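You operate a simulated robot arm through the tools that you are given. There is no shell and no other tool. Be economical: measure what you need, move in short steps, check, and stop when the job is done.

You are at the controls of a simulated robot arm. One attempt, no reset.

JOB
Turn the bar dial to 50. Then put the green pack on the shelf under the red groove. Then turn the rig air dial to 4. Then press the blue bleed button on the hose rack three times. Then put two of the black nozzles from the shelf under the blue groove on the shelf under the spray bench. Do these in the order given.

Only the result counts: the job must be done as asked and must still hold three seconds after the hand-in. Knocking over, shifting, dropping, spilling or breaking anything else fails it.

ROBOT AND FRAMES
A 6-joint arm with a two-finger parallel gripper on a trunk, on a base that drives. Base frame: it is fixed to the floor where the robot stands at the start and does not move with it; the origin is under the middle of the robot, x ahead of it, y to its left, z up. Units: mm, degrees, N and s.
With the tool pointing down near the work surface it reaches from about 200 to 420 mm from the robot's upright axis, wherever it stands. Its first joint turns from -115.0 to 115.0 degrees. Places, roughly: bar dial [700, 100, 1100]; black nozzle [-1250, -1750, 500]; blue bleed button on the hose rack [-1000, -1800, 800]; green pack [-1500, -500, 250]; rig air dial [-1500, -700, 1800]; shelf under the red groove [-1000, -3000, 500]; shelf under the spray bench [1000, -2300, 600]. Payload 4.2 kg.
The tool frame sits at the grasp point between the pads (the TCP): z along the fingers, y along the line on which they close. The tips reach 23 mm beyond it. The gripper opens to 94 mm. The fingers are 38 mm wide and 10 mm thick; the gripper's body (54 by 96 mm) begins 39 mm behind the TCP.
Orientation is that of the tool frame in the base frame, as a unit quaternion [w, x, y, z]. With the fingers straight down and closing along the base's y, the tool's x points along the base's -x, its y along +y and its z along -z.

CONTROLS
- The arm moves only by the tool servo_tool. Its argument "rows" is one flat list of numbers, 7 for each row, row after row: the shift along the tool's x, y, z in mm, then the turn, a rotation vector about the tool's x, y, z in degrees, then the gripper command, from -1 (shut) to 1 (fully open), values between in proportion. In form: [x, y, z, ax, ay, az, gripper, x, y, z, ax, ay, az, gripper, ...]. A call has 1 to 8 rows; each row is the pose to reach, as a shift and turn from the pose commanded when the call began, along the tool's axes at that moment. Each row takes 0.2 s and may step no farther than 50 mm and 8.6 degrees from the row before; otherwise, or with a gripper value out of range, the whole call is refused. Where a pose cannot be reached the arm comes as near as it can. A force on the tool above 40 N (or 10 N above the force at the start of the call, whichever is more), or a blocked arm, ends the call early, and 0.2 s more pass. Each finger travels about 108 mm/s and halts on what it meets, pressing with about 38 N; the grip force reading is that of the motor and also rises with nothing between the fingers. The clock runs only during rows and for 0.2 s after the last one: add rows that repeat a pose to give the fingers time. It gives the time, the measured TCP pose, the force on the tool (base axes), the opening and the grip force at its end, in the units of the frame above (readings bear some noise), with the torque about the TCP (base axes, N m) and any sound that the robot's microphone picked up, and new pictures: "pictures" is both (left out), scene, wrist or none.
- Cameras (640 x 400 px; columns grow to the right, rows downward): "scene" is now at [231.1, 145.1, 1457.5]; the picture's right is [-0.53, -0.85, 0.00], its down [-0.37, 0.23, -0.90] and it looks along [0.76, -0.48, -0.44] (base axes); focal length 277 px, centre (320, 200). "wrist" rides on the gripper at [86, 16, -75] in the tool frame; the picture's right is [-0.18, 0.98, 0.00], its down [-0.58, -0.11, -0.81] and it looks along [-0.79, -0.15, 0.59] (tool axes); focal length 243 px, centre (320, 200). There is no depth. A picture from a camera that has moved, and an enlarged one, comes with that camera's place and axes in the base frame and with its lens.
- raise_lower(by): slides the trunk up (or, below 0, down) by that many mm; the arm and the scene camera ride with it, the base frame stays. It gives what a move gives, with no picture.
- base_move(legs): drives the robot by 1 to 6 legs, each [ahead, turn to the left] in mm and degrees, along the robot's own axes; the way and the turn of a leg run together, so that a leg with both is an arc; at most 1500 mm and 180 degrees a leg. The arm and the cameras ride along, it lands a little off, and it stops where it bumps. It gives what a move gives, and a new picture of the scene camera.
- aim_head(pan, tilt): turns the head with the scene camera to pan (to the left, within 80 degrees either way) and tilt (down, from -29 to 69), counted from straight ahead of the robot. It gives what a move gives, and a new picture of the scene camera.
- enlarge(camera, box): a new picture of the part [left, top, right, bottom] of that camera's present view, enlarged. It takes no simulated time.
- finish_job(): hands the job in; it is judged then, once.

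Go step by step. Nothing tells you exact positions but the pictures and the camera data: compare them with the known pose of the tool, close in by small moves and look again before you grip or let go. The budget is 165 turns and 260 pictures, counting those below and the enlarged ones. Unless the task says otherwise, let go and move clear before handing in.

The tools are called after "Call:" as name(argument=value, ...) on one line, values as JSON. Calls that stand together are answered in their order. servo_tool: Moves the arm, as the interface text tells. Its arguments: {"type":"object","properties":{"rows":{"type":"array"},"pictures":{"type":"string","enum":["both","scene","wrist","none"]}},"required":["rows"]} The other tools are called the same way: raise_lower (by) slides the trunk up or down; base_move (legs) drives the base; aim_head (pan, tilt) turns the head that bears the scene camera; enlarge (camera, box) takes an enlarged picture of a part of a camera's view; finish_job () hands the job in.

At the start:

```text
clock: 0.0
position: [561.9, -216.7, 1209.2]
tool_rot: [0.0, 0.0, 1.0, 0.0]
wrist_force: [0.0, -1.2, -0.2]
ft_torque: [-0.01, -0.01, 0.02]
opening: 93.9
grasp_force: 0.1
trunk travel left (down, up): [-800.0, 190.0]
robot x, y, heading: [1.4, -0.4, -0.1]
head pan, tilt: [-32.1, 25.8]
```

scene: 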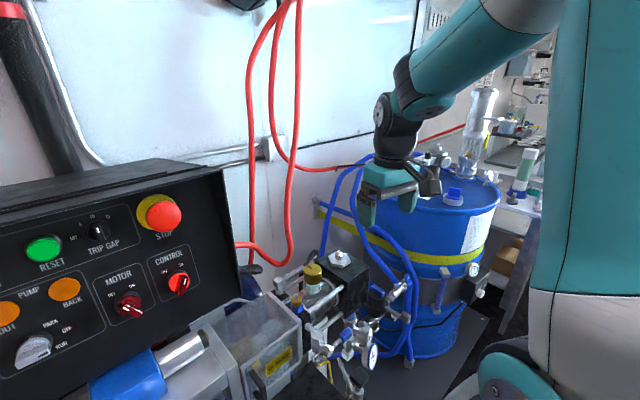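
wrist: 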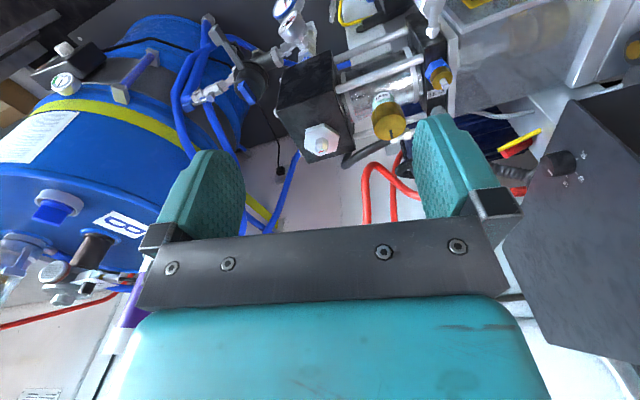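

I see a control panel to the left in the scene. The bar dial should be at about [700,100,1100], so I'll look straight at it.

Call:
aim_head(pan=5, tilt=30)

```text
clock: 1.0
position: [562.3, -215.8, 1210.4]
tool_rot: [0.0, 0.0, 1.0, 0.0]
wrist_force: [0.3, -0.1, -0.3]
ft_torque: [0.0, 0.0, -0.03]
opening: 93.9
grasp_force: 0.0
trunk travel left (down, up): [-800.0, 190.0]
robot x, y, heading: [0.3, 2.4, 0.2]
head pan, tilt: [5.0, 30.0]
camera scene: at [243.4, 201.8, 1450.9], right [0.09, -1.0, 0.0], down [-0.5, -0.04, -0.87], along [0.86, 0.07, -0.5], focal length 277 px, centre (320, 200)
```

scene: 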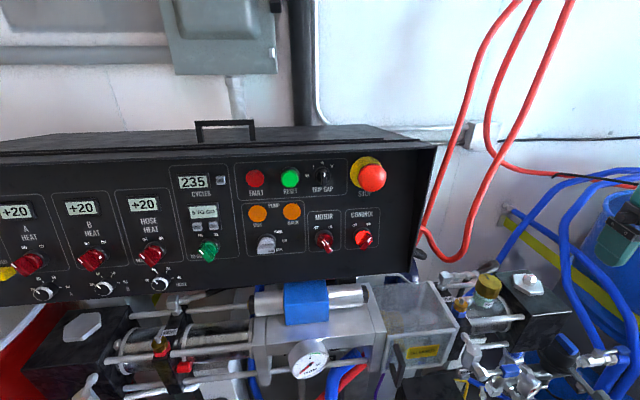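

The panel has several dials, so I'll enlarge to read their labels.

Call:
enlarge(camera="scene", box=[220, 150, 420, 275])

Call:
enlarge(camera="scene", box=[0, 165, 230, 309])

Call:
enlarge(camera="scene", box=[200, 260, 424, 400])

```text
3.20 times, centred on (320, 212) of scene
camera zoom: at [243.4, 201.8, 1450.9], right [0.09, -1.0, 0.0], down [-0.5, -0.04, -0.87], along [0.86, 0.07, -0.5], focal length 885 px, centre (320, 160)
```

zoom: 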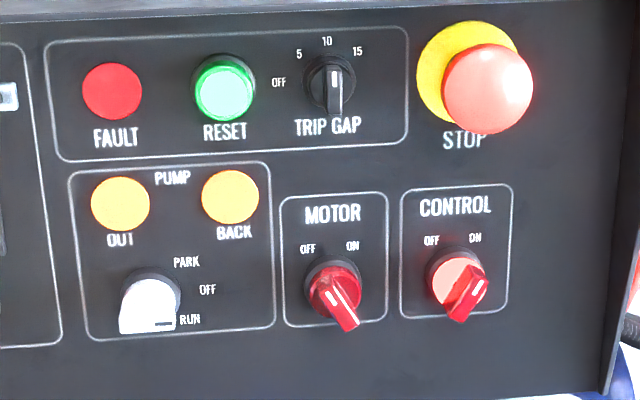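

```text
2.78 times, centred on (115, 237) of scene
camera zoom: at [243.4, 201.8, 1450.9], right [0.09, -1.0, 0.0], down [-0.5, -0.04, -0.87], along [0.86, 0.07, -0.5], focal length 769 px, centre (889, 97)
```

zoom: 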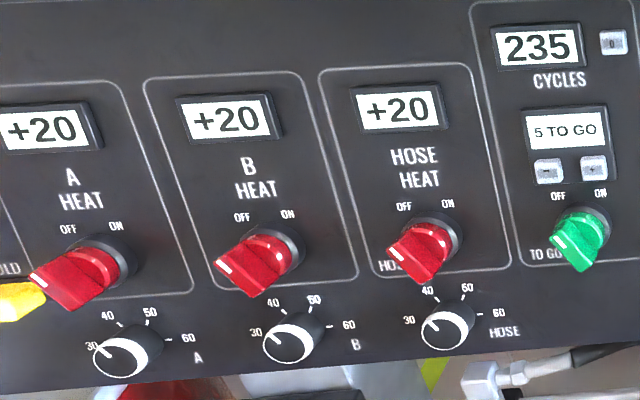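

```text
2.86 times, centred on (312, 330) of scene
camera zoom: at [243.4, 201.8, 1450.9], right [0.09, -1.0, 0.0], down [-0.5, -0.04, -0.87], along [0.86, 0.07, -0.5], focal length 791 px, centre (343, -171)
```

zoom: 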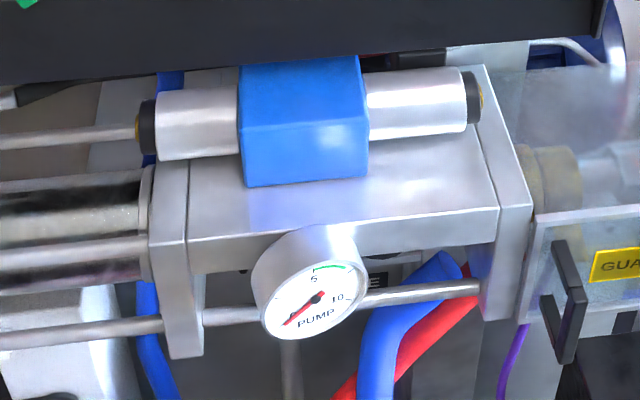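

Dials A, B and HOSE run 30–60, but no "bar" label shows yet. I'll look further left and to the right.

Call:
aim_head(pan=45, tilt=30)

Call:
aim_head(pan=15, tilt=55)

```text
clock: 2.1
position: [561.9, -215.7, 1210.4]
tool_rot: [0.001, 0.0, 1.0, 0.0]
wrist_force: [0.4, 0.1, -0.3]
ft_torque: [0.01, 0.03, 0.01]
opening: 94.1
grasp_force: 0.0
trunk travel left (down, up): [-800.0, 190.0]
robot x, y, heading: [-0.5, -1.3, -0.2]
head pan, tilt: [45.0, 30.0]
camera scene: at [217.3, 257.9, 1450.9], right [0.71, -0.71, 0.0], down [-0.35, -0.35, -0.87], along [0.61, 0.61, -0.5], focal length 277 px, centre (320, 200)
```

scene: 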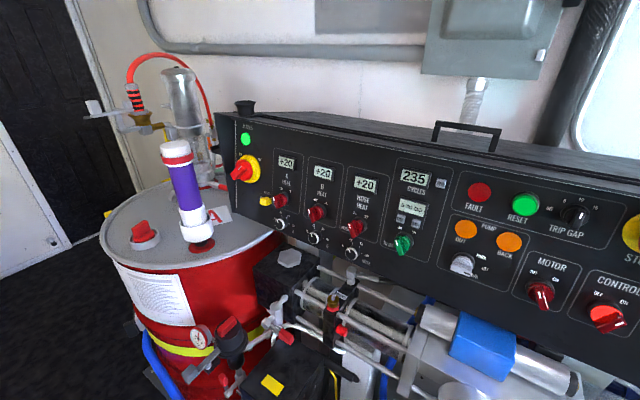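

```text
clock: 3.0
position: [563.2, -215.8, 1209.1]
tool_rot: [-0.001, 0.0, 1.0, 0.001]
wrist_force: [-0.2, -0.4, 0.1]
ft_torque: [-0.01, -0.02, -0.02]
opening: 94.1
grasp_force: 0.2
trunk travel left (down, up): [-800.0, 190.0]
robot x, y, heading: [2.8, 2.7, -0.0]
head pan, tilt: [15.0, 55.0]
camera scene: at [222.9, 212.7, 1414.9], right [0.26, -0.97, 0.0], down [-0.79, -0.21, -0.57], along [0.55, 0.15, -0.82], focal length 277 px, centre (320, 200)
```

scene: 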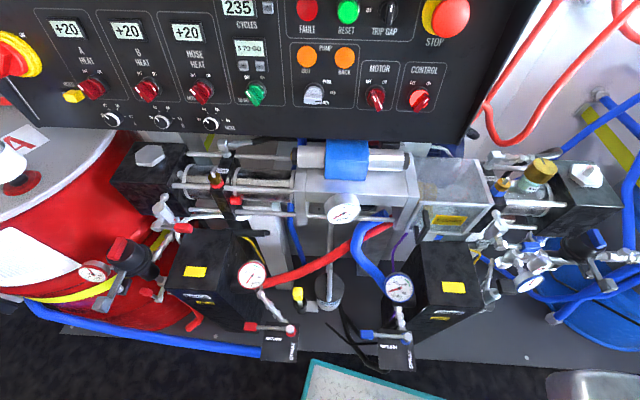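

A likely candidate is the black knob visible on the panel's right-hand side in the wrist view. I'll enlarge that.

Call:
enlarge(camera="wrist", box=[480, 80, 640, 180])

Call:
aim_head(pan=-20, tilt=35)

```text
4.00 times, centred on (560, 130) of wrist
camera zoom: at [476.8, -200.6, 1284.2], right [0.18, 0.98, 0.0], down [0.58, -0.11, 0.81], along [0.79, -0.15, -0.59], focal length 970 px, centre (-640, 480)
```

zoom: 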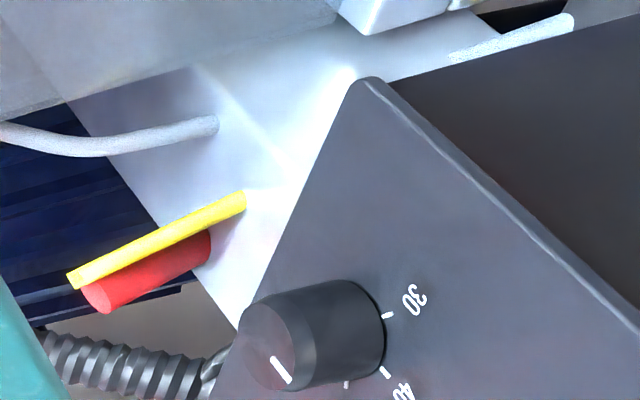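

```text
clock: 4.1
position: [562.8, -216.9, 1209.1]
tool_rot: [0.0, 0.001, 1.0, 0.0]
wrist_force: [-0.2, -0.6, 0.5]
ft_torque: [0.01, -0.04, 0.02]
opening: 94.1
grasp_force: 0.1
trunk travel left (down, up): [-800.0, 190.0]
robot x, y, heading: [-0.1, -0.4, 0.2]
head pan, tilt: [-20.0, 35.0]
camera scene: at [236.0, 163.9, 1443.1], right [-0.34, -0.94, 0.0], down [-0.54, 0.2, -0.82], along [0.77, -0.28, -0.57], focal length 277 px, centre (320, 200)
```

scene: 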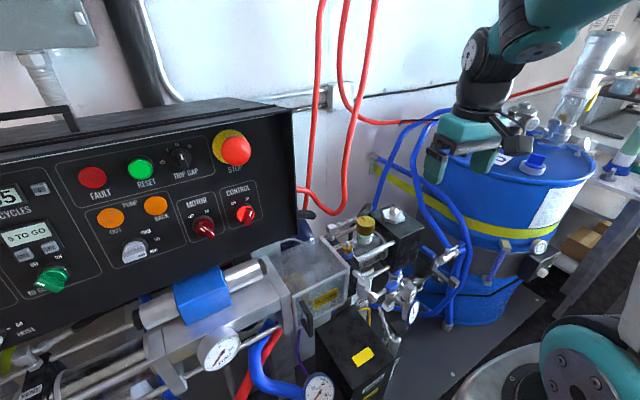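

The bar dial is on the panel's right side face, facing -y. I'll swing the tool to point along +y to face it, in place for now.

Call:
servo_tool(rows=[0, 0, 0, -8, 0, 0, 1, 0, 0, 0, -16, 0, 0, 1, 0, 0, 0, -24, 0, 0, 1, 0, 0, 0, -32, 0, 0, 1, 0, 0, 0, -40, 0, 0, 1, 0, 0, 0, -48, 0, 0, 1], pictures="none")

Call:
servo_tool(rows=[0, 0, 0, -8, 0, 0, 1, 0, 0, 0, -16, 0, 0, 1, 0, 0, 0, -24, 0, 0, 1, 0, 0, 0, -32, 0, 0, 1, 0, 0, 0, -40, 0, 0, 1, 0, 0, 0, -42, 0, 0, 1])

```text
clock: 5.5
position: [562.0, -216.3, 1210.1]
tool_rot: [-0.001, 0.0, 0.913, 0.408]
wrist_force: [-0.3, 0.7, 1.1]
ft_torque: [-0.01, -0.02, -0.03]
opening: 93.6
grasp_force: 0.2
trunk travel left (down, up): [-800.0, 190.0]
robot x, y, heading: [1.2, 1.1, -0.2]
head pan, tilt: [-20.0, 35.0]
```

```text
clock: 6.9
position: [477.9, -142.9, 1135.5]
tool_rot: [0.0, 0.001, 0.707, 0.707]
wrist_force: [-0.9, -0.6, 0.1]
ft_torque: [-0.01, 0.03, -0.03]
opening: 93.9
grasp_force: 0.0
out of reach, approached as far as the arm can: row 1, 2, 3, 4, 5, 6
trunk travel left (down, up): [-800.0, 190.0]
robot x, y, heading: [4.1, -3.7, 0.0]
head pan, tilt: [-20.0, 35.0]
camera scene: at [235.7, 163.9, 1443.2], right [-0.34, -0.94, 0.0], down [-0.54, 0.2, -0.82], along [0.77, -0.28, -0.57], focal length 277 px, centre (320, 200)
camera wrist: at [392.1, -216.6, 1151.5], right [0.18, 0.0, 0.98], down [0.58, -0.81, -0.11], along [0.79, 0.59, -0.15], focal length 243 px, centre (320, 200)
```

scene: 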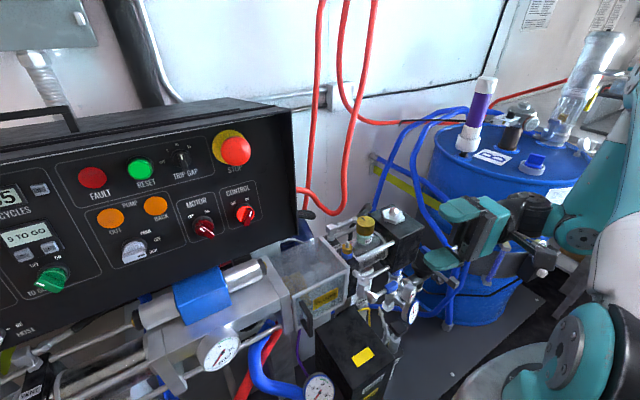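
wrist: 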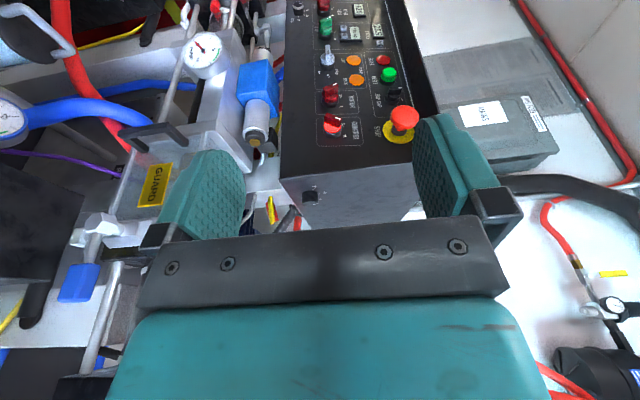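

The knob sits at about [763, 63, 1057], facing -y. I want to understand the arm's mounting and the free floor, so I'll look toward the arm.

Call:
aim_head(pan=-75, tilt=45)

Call:
aim_head(pan=-15, tilt=65)

```text
clock: 8.1
position: [479.2, -142.7, 1136.6]
tool_rot: [0.0, 0.001, 0.708, 0.707]
wrist_force: [-0.6, 0.7, 0.9]
ft_torque: [-0.02, -0.01, 0.03]
opening: 94.1
grasp_force: 0.0
trunk travel left (down, up): [-800.0, 190.0]
robot x, y, heading: [1.1, 1.6, -0.2]
head pan, tilt: [-75.0, 45.0]
camera scene: at [174.4, 115.4, 1428.3], right [-0.97, -0.26, 0.0], down [-0.18, 0.68, -0.71], along [0.18, -0.68, -0.71], focal length 277 px, centre (320, 200)
```

scene: 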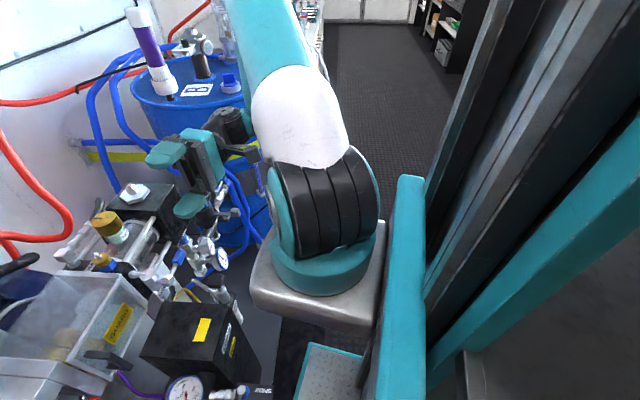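

```text
clock: 9.4
position: [478.5, -142.2, 1136.4]
tool_rot: [0.001, 0.001, 0.708, 0.707]
wrist_force: [-0.2, 0.5, 0.4]
ft_torque: [0.01, 0.03, 0.01]
opening: 94.1
grasp_force: 0.1
trunk travel left (down, up): [-800.0, 190.0]
robot x, y, heading: [2.6, -3.3, 0.0]
head pan, tilt: [-15.0, 65.0]
camera scene: at [211.9, 178.2, 1403.3], right [-0.26, -0.97, 0.0], down [-0.88, 0.24, -0.42], along [0.41, -0.11, -0.91], focal length 277 px, centre (320, 200)
```

scene: 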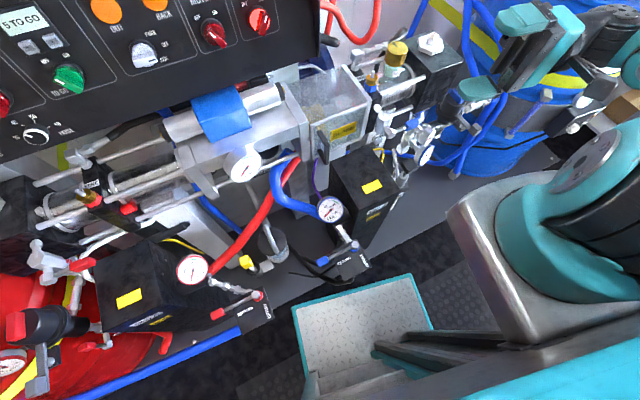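

The arm stands at about x=200 on the robot's centre line, so a tool yawed about 45° between +x and +y can reach the knob. I'll yaw it and move partway.

Call:
servo_tool(rows=[-10, -10, 5, 0, -8, 0, 1, -25, -20, 10, 0, -16, 0, 1, -40, -30, 10, 0, -24, 0, 1, -55, -40, 15, 0, -32, 0, 1, -70, -50, 20, 0, -40, 0, 1, -80, -60, 20, 0, -45, 0, 1])

```text
clock: 10.8
position: [549.5, -127.1, 1067.6]
tool_rot: [0.271, 0.27, 0.654, 0.652]
wrist_force: [-0.2, -0.7, -0.4]
ft_torque: [-0.03, 0.03, -0.01]
opening: 94.2
grasp_force: 0.1
out of reach, approached as far as the arm can: row 6
trunk travel left (down, up): [-800.0, 190.0]
robot x, y, heading: [-3.1, 1.8, 0.0]
head pan, tilt: [-15.0, 65.0]
camera scene: at [212.0, 178.4, 1403.2], right [-0.26, -0.97, 0.0], down [-0.88, 0.23, -0.42], along [0.41, -0.11, -0.91], focal length 277 px, centre (320, 200)
camera wrist: at [436.3, -119.0, 1084.3], right [0.13, -0.13, 0.98], down [-0.16, -0.98, -0.11], along [0.98, -0.14, -0.15], focal length 243 px, centre (320, 200)
```

scene: 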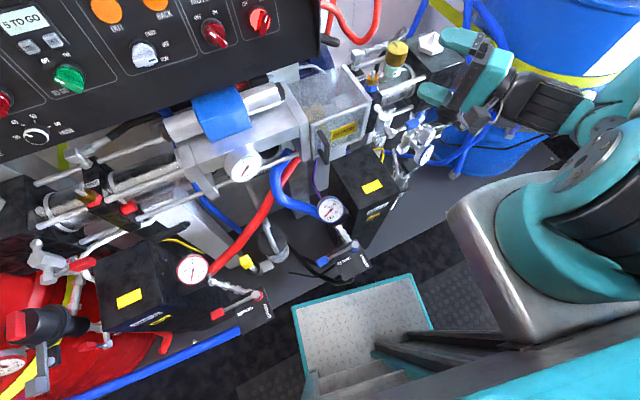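
wrist: 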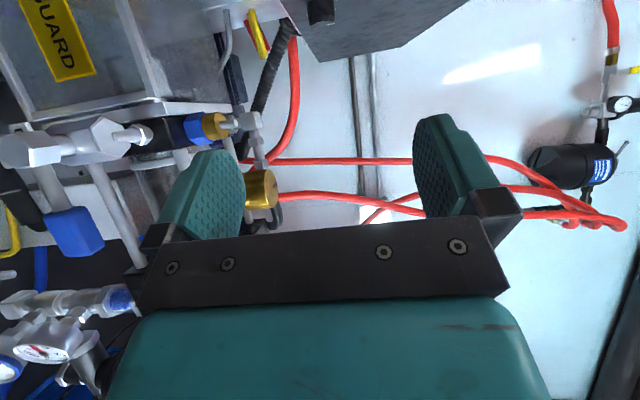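

The pose is at the edge of reach here, so I'll reposition the base to the right, about [130, -315] at heading +12. I'll raise the trunk first, back off, shift right, and return.

Call:
raise_lower(by=80)

Call:
base_move(legs=[[-250, 0], [0, -45], [354, 0], [0, 57]])

```text
clock: 12.0
position: [550.1, -127.6, 1148.0]
tool_rot: [0.27, 0.271, 0.654, 0.652]
wrist_force: [0.4, -0.8, 0.2]
ft_torque: [-0.02, 0.0, -0.02]
opening: 93.7
grasp_force: 0.0
trunk travel left (down, up): [-880.0, 110.0]
robot x, y, heading: [-2.7, -3.1, -0.0]
head pan, tilt: [-15.0, 65.0]
```

```text
clock: 20.2
position: [558.3, -286.8, 1148.1]
tool_rot: [0.215, 0.215, 0.675, 0.672]
wrist_force: [0.3, -0.4, 0.0]
ft_torque: [0.03, -0.03, -0.01]
opening: 93.8
grasp_force: 0.1
trunk travel left (down, up): [-880.0, 110.0]
robot x, y, heading: [-6.4, -252.4, 9.8]
head pan, tilt: [-15.0, 65.0]
camera scene: at [175.6, -41.6, 1483.3], right [-0.1, -1.0, 0.0], down [-0.9, 0.09, -0.42], along [0.42, -0.04, -0.91], focal length 277 px, centre (320, 200)
```

scene: 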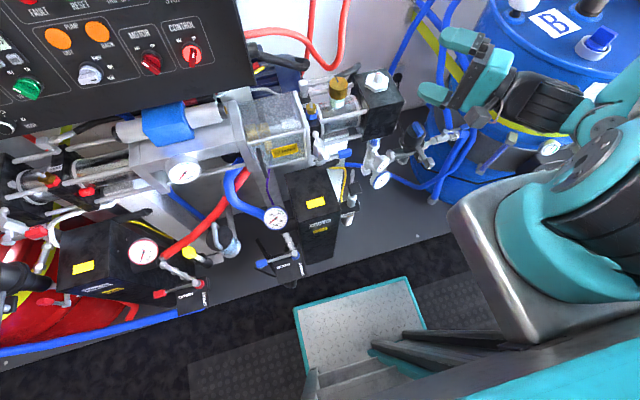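

There is about 160 mm of clearance to the floor plate, so I'll move ahead 130 mm.

Call:
base_move(legs=[[130, 2]])

```text
clock: 21.5
position: [689.7, -242.3, 1148.6]
tool_rot: [0.203, 0.203, 0.679, 0.676]
wrist_force: [-0.1, -0.6, 0.2]
ft_torque: [-0.02, -0.01, -0.03]
opening: 94.1
grasp_force: 0.0
trunk travel left (down, up): [-880.0, 110.0]
robot x, y, heading: [127.6, -228.9, 11.7]
head pan, tilt: [-15.0, 65.0]
camera scene: at [297.6, -11.1, 1483.2], right [-0.06, -1.0, 0.0], down [-0.9, 0.05, -0.42], along [0.42, -0.03, -0.91], focal length 277 px, centre (320, 200)
```

scene: 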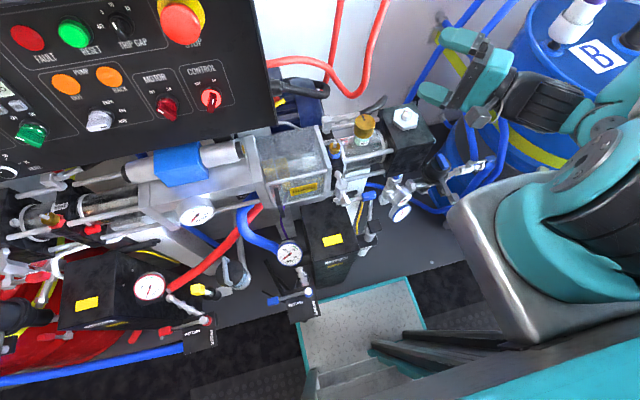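

The base is well placed at [128, -229], heading 11.7. I'll lower the trunk back and approach a stand-off about 120 mm in front of the knob.

Call:
raise_lower(by=-80)

Call:
servo_tool(rows=[20, 0, 35, 0, 0, 0, 1, 42, 0, 70, 0, 0, 0, 1, 63, 0, 105, 0, 0, 0, 1, 84, -5, 140, 0, 0, 0, 1, 104, -10, 170, 0, 0, 0, 1])

```text
clock: 22.7
position: [689.8, -242.1, 1068.4]
tool_rot: [0.202, 0.204, 0.678, 0.677]
wrist_force: [-0.3, 0.2, 0.3]
ft_torque: [0.0, 0.0, -0.02]
opening: 93.8
grasp_force: 0.0
trunk travel left (down, up): [-800.0, 190.0]
robot x, y, heading: [125.3, -227.5, 11.6]
head pan, tilt: [-15.0, 65.0]
```

```text
clock: 23.9
position: [663.7, -203.5, 1029.1]
tool_rot: [0.202, 0.203, 0.679, 0.676]
wrist_force: [0.4, 0.6, 0.1]
ft_torque: [0.02, 0.0, 0.02]
opening: 94.0
grasp_force: 0.1
out of reach, approached as far as the arm can: row 1, 2, 3, 4, 5
trunk travel left (down, up): [-800.0, 190.0]
robot x, y, heading: [123.1, -229.4, 11.6]
head pan, tilt: [-15.0, 65.0]
camera scene: at [297.7, -11.1, 1403.2], right [-0.06, -1.0, 0.0], down [-0.9, 0.05, -0.42], along [0.42, -0.03, -0.91], focal length 277 px, centre (320, 200)
camera wrist: at [550.6, -218.7, 1045.4], right [0.16, -0.1, 0.98], down [0.04, -0.99, -0.11], along [0.99, 0.06, -0.15], focal length 243 px, centre (320, 200)
```

scene: 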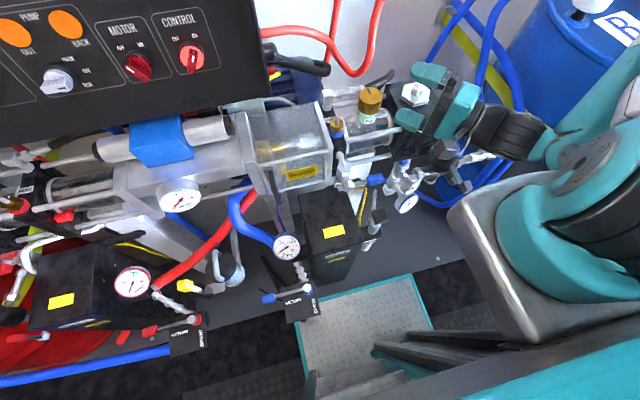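
wrist: 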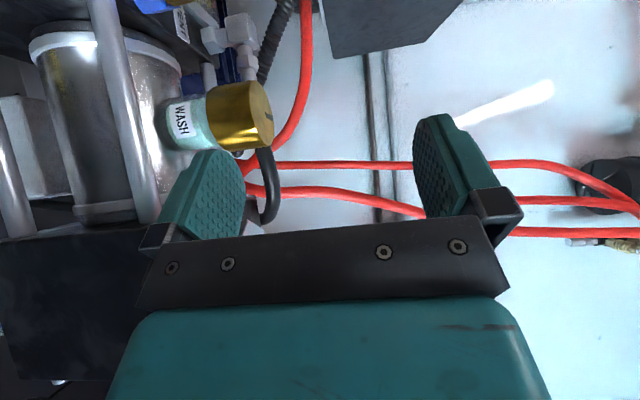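

That yawed pose looks limited by a wrist joint, not by distance. I'll instead approach with the tool pitched 45° down toward +y with the fingers closing along x, so the pads stay parallel to the knob axis and the camera faces the dial.

Call:
servo_tool(rows=[0, 30, 0, 0.7, 4.3, -6.8, 1, 0, 60, 0, 1.4, 8.6, -13.5, 1, 0, 80, 0, 2.1, 12.9, -20.3, 1, 0, 90, 0, 2.8, 17.2, -27.1, 1, 0, 90, 0, 3.5, 21.5, -33.9, 1, 0, 90, 0, 4.2, 25.8, -40.6, 1, 0, 90, 0, 4.9, 30, -47.4, 1], pictures="none")

Call:
servo_tool(rows=[0, 0, 0, 0.7, 4.3, -6.8, 1, 0, 0, 0, 1.4, 8.6, -13.5, 1, 0, 0, 0, 2.1, 12.9, -20.3, 1, 0, 0, 0, 2.8, 17.2, -27.1, 1, 0, 0, 0, 3.5, 21.5, -33.9, 1, 0, 0, 0, 4.2, 25.8, -40.6, 1, 0, 0, 0, 4.9, 30, -47.4, 1])

```text
clock: 25.5
position: [657.4, -205.7, 1120.4]
tool_rot: [0.268, -0.252, 0.758, 0.539]
wrist_force: [1.1, 0.1, -0.3]
ft_torque: [0.03, -0.01, 0.02]
opening: 94.2
grasp_force: 0.1
out of reach, approached as far as the arm can: row 1, 2, 3, 4
trunk travel left (down, up): [-800.0, 190.0]
robot x, y, heading: [128.9, -227.0, 11.7]
head pan, tilt: [-15.0, 65.0]
```

```text
clock: 27.1
position: [656.1, -204.8, 1121.5]
tool_rot: [0.271, -0.648, 0.657, 0.274]
wrist_force: [0.2, 0.3, -0.1]
ft_torque: [0.01, 0.02, 0.02]
opening: 94.1
grasp_force: 0.1
trunk travel left (down, up): [-800.0, 190.0]
robot x, y, heading: [126.2, -228.0, 11.6]
head pan, tilt: [-15.0, 65.0]
camera scene: at [297.7, -11.2, 1403.2], right [-0.06, -1.0, 0.0], down [-0.9, 0.05, -0.42], along [0.42, -0.03, -0.91], focal length 277 px, centre (320, 200)
camera wrist: at [638.5, -319.5, 1112.7], right [-0.98, 0.14, 0.14], down [0.12, -0.16, 0.98], along [0.16, 0.98, 0.15], focal length 243 px, centre (320, 200)
```

scene: 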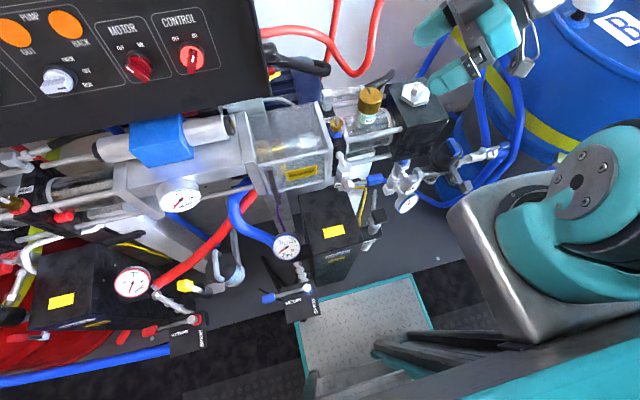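
wrist: 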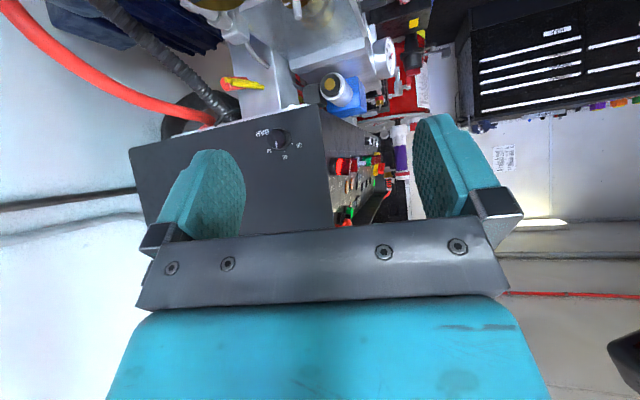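

The BAR dial is now in clear view. I'll enlarge it to read the scale and pointer.

Call:
enlarge(camera="wrist", box=[240, 115, 320, 165])

```text
8.00 times, centred on (280, 140) of wrist
camera zoom: at [638.5, -319.5, 1112.7], right [-0.98, 0.14, 0.14], down [0.12, -0.16, 0.98], along [0.16, 0.98, 0.15], focal length 1941 px, centre (640, 680)
```

zoom: 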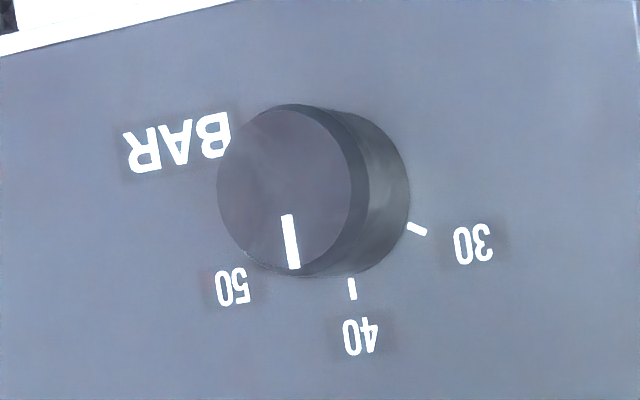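

Pointer is at 40, with about 60° between marks; 50 is clockwise seen from the front. The panel is rotated about 12°, matching the robot heading. I'll go to a stand-off with the roll set back 30° so the turn ends near upright.

Call:
servo_tool(rows=[-21, -15, 22, 2, -1.3, -5, 1, -42, -30, 44, 4, -2.6, -10, 1, -64, -45, 66, 6, -3.9, -15, 1, -85, -60, 88, 8, -5.2, -20, 1, -107, -75, 110, 10, -6.6, -25, 1, -128, -90, 132, 11.8, -7.9, -29.8, 1])

```text
clock: 28.5
position: [747.6, -23.6, 1122.9]
tool_rot: [-0.441, 0.743, -0.474, -0.171]
wrist_force: [-0.1, -1.0, -0.2]
ft_torque: [0.03, 0.0, -0.01]
opening: 93.7
grasp_force: 0.0
trunk travel left (down, up): [-800.0, 190.0]
robot x, y, heading: [124.7, -230.1, 11.4]
head pan, tilt: [-15.0, 65.0]
camera scene: at [297.3, -11.3, 1403.3], right [-0.06, -1.0, 0.0], down [-0.9, 0.05, -0.42], along [0.42, -0.03, -0.91], focal length 277 px, centre (320, 200)
camera wrist: at [764.2, -136.2, 1097.5], right [-0.93, -0.06, -0.36], down [-0.33, -0.32, 0.89], along [-0.17, 0.95, 0.28], focal length 243 px, centre (320, 200)
```

scene: 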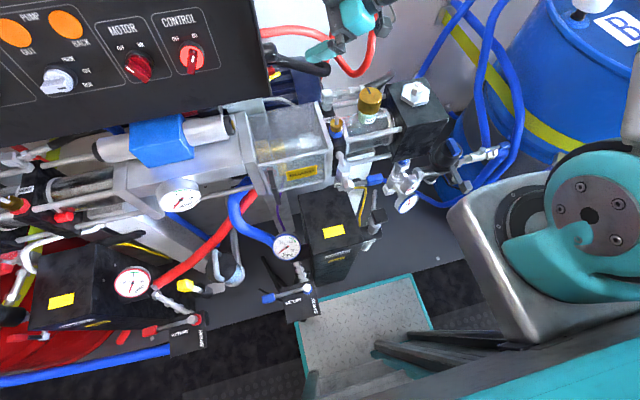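
wrist: 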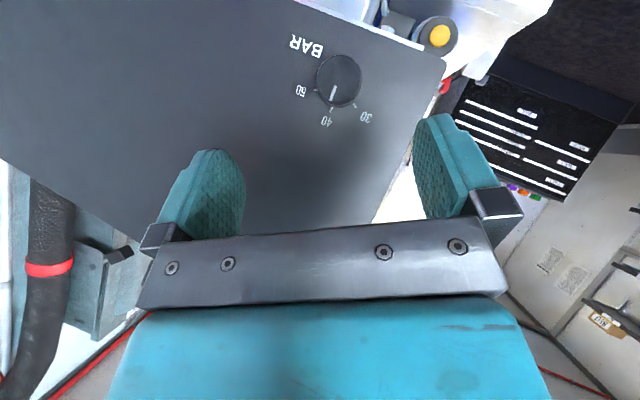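

The knob face triangulates to about [753, 44, 1069]. I'll advance about 50 mm with centering and look again.

Call:
servo_tool(rows=[3, 5, 20, 0, 0, 0, 1, 7, 11, 40, 0, 0, 0, 1, 7, 11, 48, 0, 0, 0, 1], pictures="wrist")

```text
clock: 29.3
position: [748.8, 9.1, 1082.1]
tool_rot: [-0.441, 0.743, -0.474, -0.17]
wrist_force: [0.2, -0.2, 0.0]
ft_torque: [-0.01, 0.04, -0.02]
opening: 94.5
grasp_force: 0.1
trunk travel left (down, up): [-800.0, 190.0]
robot x, y, heading: [123.5, -227.6, 11.7]
head pan, tilt: [-15.0, 65.0]
camera wrist: at [765.5, -102.0, 1057.8], right [-0.93, -0.06, -0.36], down [-0.33, -0.32, 0.89], along [-0.17, 0.95, 0.28], focal length 243 px, centre (320, 200)
```

wrist: 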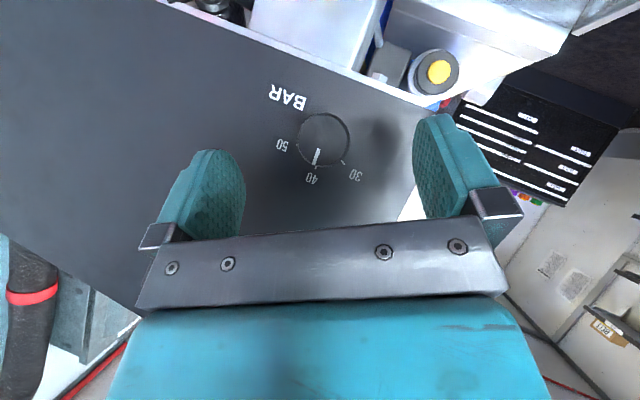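

Refined face position is about [750, 60, 1066]. I'll advance most of the way and look again.

Call:
servo_tool(rows=[-5, -1, 15, 0, 0, 0, 1, -9, -2, 30, 0, 0, 0, 1], pictures="wrist")

```text
clock: 30.0
position: [750.3, 34.8, 1074.7]
tool_rot: [-0.439, 0.743, -0.476, -0.17]
wrist_force: [-7.0, -23.1, 16.1]
ft_torque: [-0.22, 0.97, 1.26]
opening: 93.9
grasp_force: 0.0
trunk travel left (down, up): [-800.0, 190.0]
robot x, y, heading: [127.8, -225.5, 11.4]
head pan, tilt: [-15.0, 65.0]
stopped in row 2: the force on the tool passed its limit (the readings are from after the stop); the commanded pose is now the measured one
camera wrist: at [766.7, -77.6, 1049.2], right [-0.93, -0.05, -0.36], down [-0.33, -0.31, 0.89], along [-0.16, 0.95, 0.28], focal length 243 px, centre (320, 200)
```

wrist: 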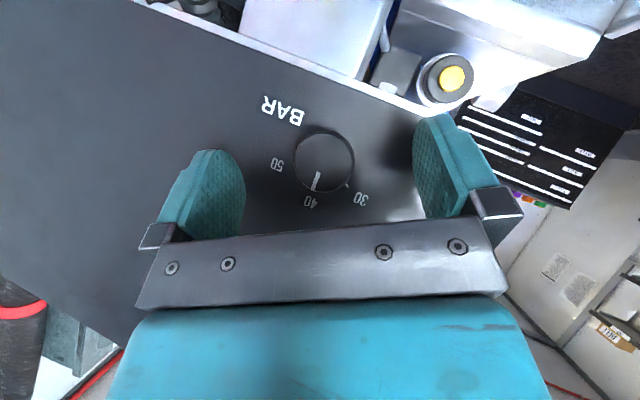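

A finger tip touched the panel face, so the depth is right and I'm only about 9 mm high. I'll back off 3 mm, shift onto the axis, and look once more before closing.

Call:
servo_tool(rows=[2.5, 0, -3, 0, 0, 0, 1, 9.4, 1.6, 3.4, 0, 0, 0, 1, 9.4, 1.6, 3.4, 0, 0, 0, 1], pictures="wrist")

```text
clock: 30.8
position: [754.1, 33.6, 1063.4]
tool_rot: [-0.439, 0.743, -0.476, -0.17]
wrist_force: [-0.4, 0.4, -0.4]
ft_torque: [0.03, -0.03, -0.01]
opening: 94.0
grasp_force: 0.1
trunk travel left (down, up): [-800.0, 190.0]
robot x, y, heading: [127.7, -229.2, 11.3]
head pan, tilt: [-15.0, 65.0]
camera wrist: at [771.0, -77.7, 1039.1], right [-0.93, -0.06, -0.36], down [-0.32, -0.31, 0.89], along [-0.16, 0.95, 0.27], focal length 243 px, centre (320, 200)
```

wrist: 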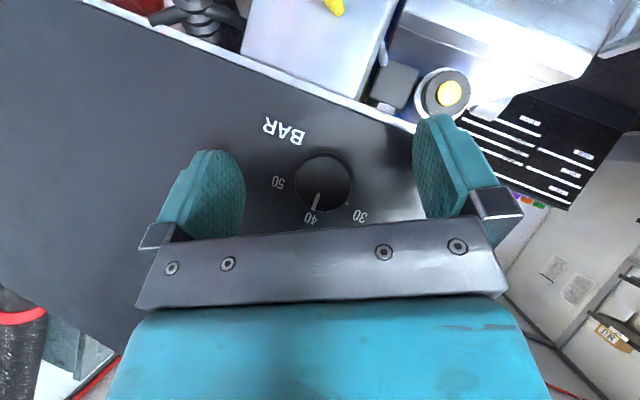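

The knob is centered on the TCP, so I'll close on it.

Call:
servo_tool(rows=[0, 0, 0, 0, 0, 0, 0.2, 0, 0, 0, 0, 0, 0, -0.3, 0, 0, 0, 0, 0, 0, -0.6, 0, 0, 0, 0, 0, 0, -0.6], pictures="wrist")

```text
clock: 31.8
position: [752.9, 35.1, 1063.7]
tool_rot: [-0.439, 0.743, -0.475, -0.17]
wrist_force: [0.7, 0.2, -0.5]
ft_torque: [-0.19, -0.06, 0.51]
opening: 31.4
grasp_force: 44.8
trunk travel left (down, up): [-800.0, 190.0]
robot x, y, heading: [124.8, -228.8, 11.2]
head pan, tilt: [-15.0, 65.0]
camera wrist: at [771.0, -77.9, 1039.3], right [-0.93, -0.06, -0.36], down [-0.33, -0.31, 0.89], along [-0.16, 0.95, 0.27], focal length 243 px, centre (320, 200)
```

wrist: 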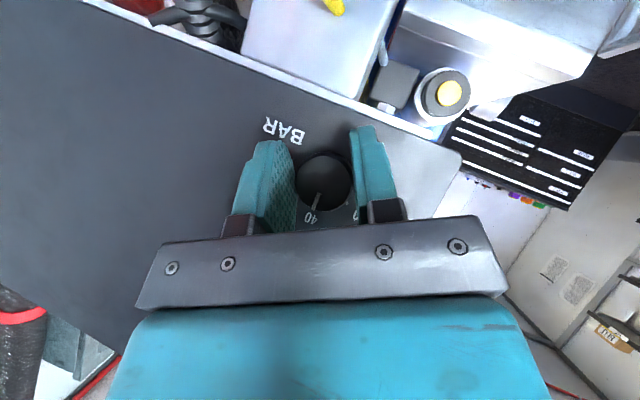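

Gripped at 31.4 mm. Now I turn about the knob axis, clockwise from the front, in 7.5° steps to 30° first.

Call:
servo_tool(rows=[0, 0, 0, -4.82, 0, 5.75, -0.6, 0, 0, 0, -9.64, 0, 11.5, -0.6, 0, 0, 0, -14.46, 0, 17.25, -0.6, 0, 0, 0, -19.3, 0, 23, -0.6], pictures="wrist")

```text
clock: 32.8
position: [753.5, 34.0, 1063.8]
tool_rot: [-0.265, 0.696, -0.579, -0.331]
wrist_force: [-9.3, -2.1, -2.8]
ft_torque: [-0.65, -0.18, 0.55]
opening: 31.6
grasp_force: 44.8
trunk travel left (down, up): [-800.0, 190.0]
robot x, y, heading: [124.3, -228.2, 11.1]
head pan, tilt: [-15.0, 65.0]
camera wrist: at [758.8, -80.3, 1044.7], right [-0.99, -0.07, 0.16], down [0.17, -0.22, 0.96], along [-0.03, 0.97, 0.23], focal length 243 px, centre (320, 200)
```

wrist: 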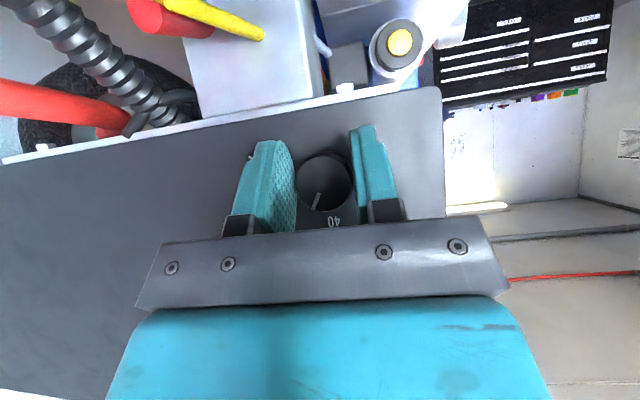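

The knob turned along with the gripper. I'll turn the remaining 30°.

Call:
servo_tool(rows=[0, 0, 0, -4.82, 0, 5.75, -0.6, 0, 0, 0, -9.64, 0, 11.5, -0.6, 0, 0, 0, -14.46, 0, 17.25, -0.6, 0, 0, 0, -19.3, 0, 23, -0.6], pictures="wrist")

Call:
enlarge(camera="wrist", box=[260, 120, 420, 220])

```text
clock: 33.8
position: [752.1, 33.8, 1063.4]
tool_rot: [0.073, -0.603, 0.641, 0.469]
wrist_force: [-27.5, -7.8, -2.2]
ft_torque: [0.29, -0.64, 0.73]
opening: 31.5
grasp_force: 45.0
trunk travel left (down, up): [-800.0, 190.0]
robot x, y, heading: [124.9, -229.3, 11.4]
head pan, tilt: [-15.0, 65.0]
camera wrist: at [751.2, -82.0, 1055.5], right [-0.78, -0.04, 0.62], down [0.62, -0.13, 0.77], along [0.05, 0.99, 0.12], focal length 243 px, centre (320, 200)
```

wrist: 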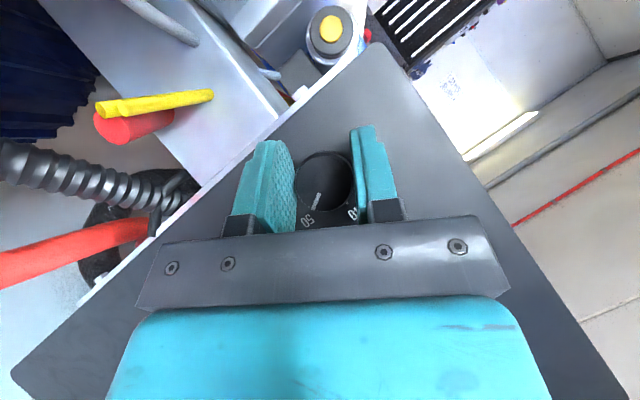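

```text
4.00 times, centred on (340, 170) of wrist
camera zoom: at [751.2, -82.0, 1055.5], right [-0.78, -0.04, 0.62], down [0.62, -0.13, 0.77], along [0.05, 0.99, 0.12], focal length 970 px, centre (240, 320)
```

zoom: 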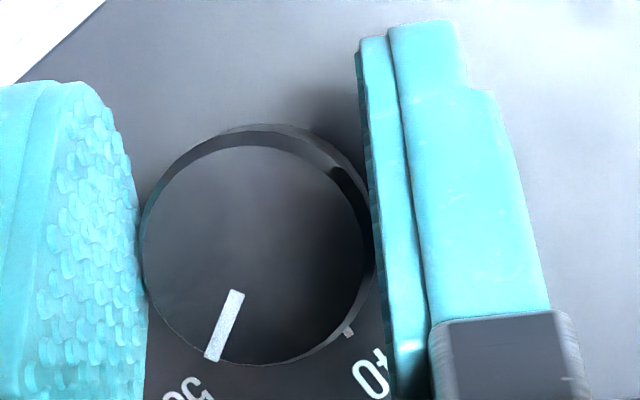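

I'll open gently and back off to verify the pointer against the 50 mark.

Call:
servo_tool(rows=[0, 0, 0, 0, 0, 0, 0, 0, 0, 0, 0, 0, 0, 0.3, 5, 0, -8, 0, 0, 0, 0.3, 10, 0, -30, 0, 0, 0, 0.3, 10, 0, -60, 0, 0, 0, 0.3], pictures="wrist")

Call:
enlarge(camera="wrist", box=[240, 70, 400, 170])

```text
clock: 35.0
position: [781.0, -15.2, 1091.6]
tool_rot: [0.076, -0.602, 0.643, 0.468]
wrist_force: [-0.4, 0.5, -0.7]
ft_torque: [0.0, -0.01, -0.01]
opening: 61.2
grasp_force: 0.1
trunk travel left (down, up): [-800.0, 190.0]
robot x, y, heading: [126.1, -230.3, 11.4]
head pan, tilt: [-15.0, 65.0]
camera wrist: at [779.8, -130.8, 1083.7], right [-0.78, -0.03, 0.62], down [0.62, -0.13, 0.77], along [0.06, 0.99, 0.12], focal length 243 px, centre (320, 200)
```

wrist: 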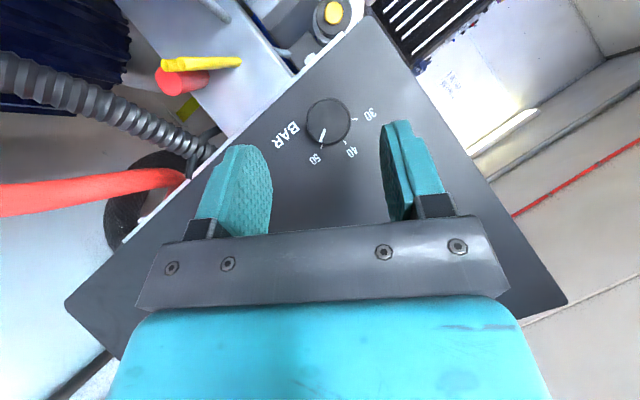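

```text
4.00 times, centred on (320, 120) of wrist
camera zoom: at [779.8, -130.8, 1083.7], right [-0.78, -0.03, 0.62], down [0.62, -0.13, 0.77], along [0.06, 0.99, 0.12], focal length 970 px, centre (320, 520)
```

zoom: 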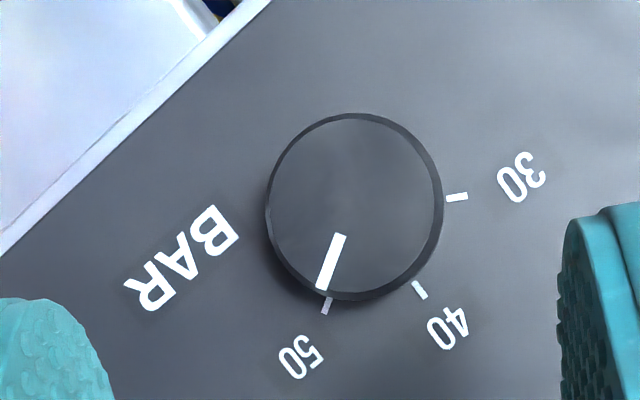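

The pointer seems a few degrees past 50. I'll enlarge more to measure.

Call:
enlarge(camera="wrist", box=[296, 90, 360, 130])

Call:
enlarge(camera="wrist", box=[296, 115, 360, 155])

```text
10.00 times, centred on (328, 110) of wrist
camera zoom: at [779.8, -130.8, 1083.7], right [-0.78, -0.03, 0.62], down [0.62, -0.13, 0.77], along [0.06, 0.99, 0.12], focal length 2426 px, centre (240, 1100)
```

zoom: 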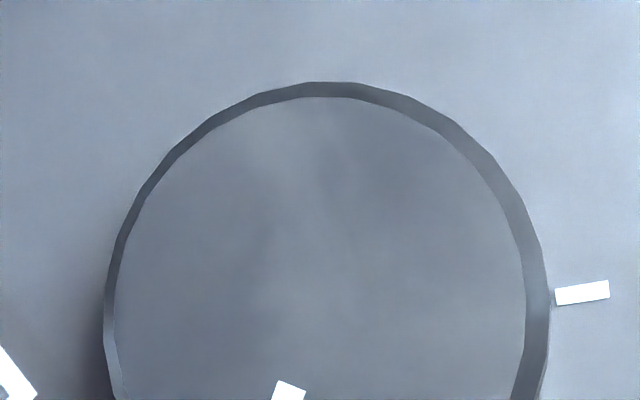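

```text
10.00 times, centred on (328, 135) of wrist
camera zoom: at [779.8, -130.8, 1083.7], right [-0.78, -0.03, 0.62], down [0.62, -0.13, 0.77], along [0.06, 0.99, 0.12], focal length 2426 px, centre (240, 850)
```

zoom: 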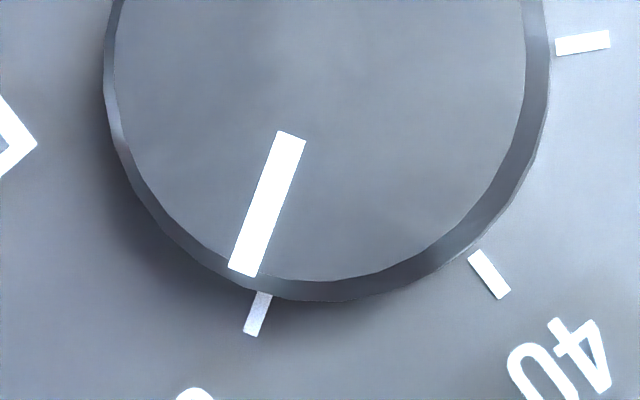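

The marks are 55° apart and the pointer is about 5° past 50. I'll regrip and turn back 5°.

Call:
servo_tool(rows=[0, 0, 30, 0, 0, 0, 0.3, -5, 0, 52, 0, 0, 0, 0.3, -10, 0, 60, 0, 0, 0, 0.3, -10, 0, 60, 0, 0, 0, -0.2, -10, 0, 60, 0, 0, 0, -0.6, -10, 0, 60, 0, 0, 0, -0.6, -10, 0, 60, 3.3, 0, -3.9, -0.6, -10, 0, 60, 3.3, 0, -3.9, -0.6], pictures="none")

Call:
servo_tool(rows=[0, 0, 0, 0, 0, 0, 0, 0, 0, 0, 0, 0, 0, 0.3, 5, 0, -8, 0, 0, 0, 0.3, 10, 0, -30, 0, 0, 0, 0.3, 10, 0, -60, 0, 0, 0, 0.3], pictures="wrist")

Call:
enlarge(camera="wrist", box=[288, 100, 368, 150])

```text
clock: 36.8
position: [753.4, 35.1, 1065.0]
tool_rot: [0.109, -0.622, 0.634, 0.447]
wrist_force: [-18.7, -3.5, 8.1]
ft_torque: [0.44, 0.13, 0.99]
opening: 31.4
grasp_force: 44.5
trunk travel left (down, up): [-800.0, 190.0]
robot x, y, heading: [124.2, -226.2, 11.5]
head pan, tilt: [-15.0, 65.0]
```

```text
clock: 38.0
position: [777.5, -14.3, 1091.8]
tool_rot: [0.108, -0.621, 0.635, 0.447]
wrist_force: [0.2, -0.6, -1.2]
ft_torque: [0.0, 0.02, 0.0]
opening: 61.1
grasp_force: 0.1
trunk travel left (down, up): [-800.0, 190.0]
robot x, y, heading: [127.8, -228.8, 11.6]
head pan, tilt: [-15.0, 65.0]
camera wrist: at [776.6, -129.6, 1081.3], right [-0.83, -0.04, 0.55], down [0.55, -0.15, 0.82], along [0.05, 0.99, 0.14], focal length 243 px, centre (320, 200)
```

wrist: 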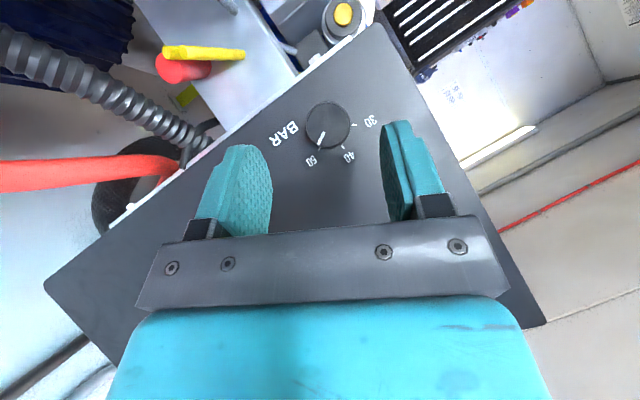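

```text
8.00 times, centred on (328, 125) of wrist
camera zoom: at [776.6, -129.6, 1081.3], right [-0.83, -0.04, 0.55], down [0.55, -0.15, 0.82], along [0.05, 0.99, 0.14], focal length 1941 px, centre (256, 800)
```

zoom: 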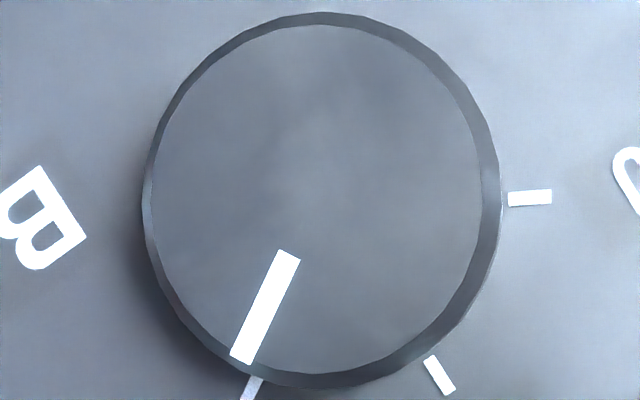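

The knob only moved back about 1°, so there is compliance and it's still about 4° over. I'll regrip and turn a further 8°.

Call:
servo_tool(rows=[0, 0, 30, 0, 0, 0, 0.3, -5, 0, 52, 0, 0, 0, 0.3, -10, 0, 60, 0, 0, 0, 0.3, -10, 0, 60, 0, 0, 0, -0.2, -10, 0, 60, 0, 0, 0, -0.7, -10, 0, 60, 0, 0, 0, -0.7, -10, 0, 60, 4.5, 0, -5.35, -0.7, -10, 0, 60, 4.5, 0, -5.35, -0.7], pictures="none")

Call:
servo_tool(rows=[0, 0, 0, 0, 0, 0, 0, 0, 0, 0, 0, 0, 0, 0.3, 5, 0, -8, 0, 0, 0, 0.3, 10, 0, -30, 0, 0, 0, 0.3, 10, 0, -60, 0, 0, 0, 0.3], pictures="wrist")

Call:
enlarge(camera="wrist", box=[288, 100, 368, 150])

```text
clock: 39.8
position: [754.3, 32.3, 1065.0]
tool_rot: [-0.155, 0.646, -0.62, -0.417]
wrist_force: [-18.6, -9.5, 10.8]
ft_torque: [0.62, 0.08, 0.28]
opening: 31.5
grasp_force: 45.0
trunk travel left (down, up): [-800.0, 190.0]
robot x, y, heading: [125.7, -227.8, 11.4]
head pan, tilt: [-15.0, 65.0]
```

```text
clock: 41.0
position: [774.7, -16.8, 1091.8]
tool_rot: [-0.154, 0.646, -0.621, -0.416]
wrist_force: [-1.1, 0.2, -0.5]
ft_torque: [-0.04, 0.0, 0.06]
opening: 61.2
grasp_force: 0.1
trunk travel left (down, up): [-800.0, 190.0]
robot x, y, heading: [124.5, -228.5, 11.3]
head pan, tilt: [-15.0, 65.0]
camera wrist: at [774.5, -132.0, 1078.9], right [-0.89, -0.05, 0.45], down [0.45, -0.17, 0.88], along [0.03, 0.98, 0.17], focal length 243 px, centre (320, 200)
```

wrist: 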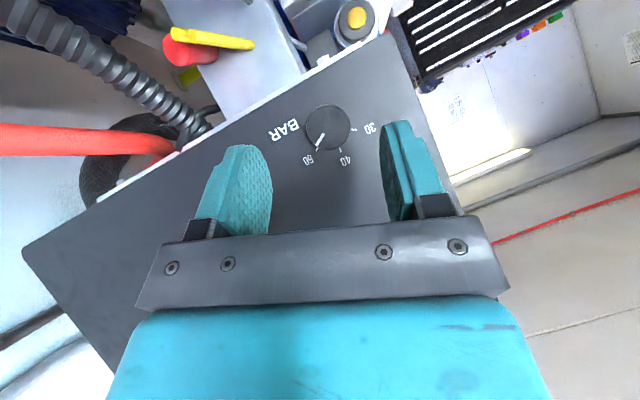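

```text
8.00 times, centred on (328, 125) of wrist
camera zoom: at [774.5, -132.0, 1078.9], right [-0.89, -0.05, 0.45], down [0.45, -0.17, 0.88], along [0.03, 0.98, 0.17], focal length 1941 px, centre (256, 800)
```

zoom: 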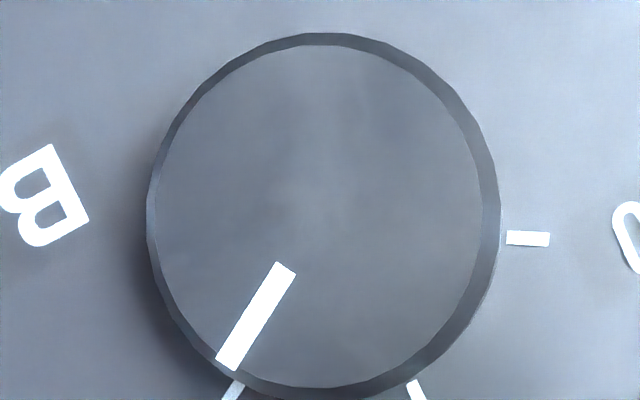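

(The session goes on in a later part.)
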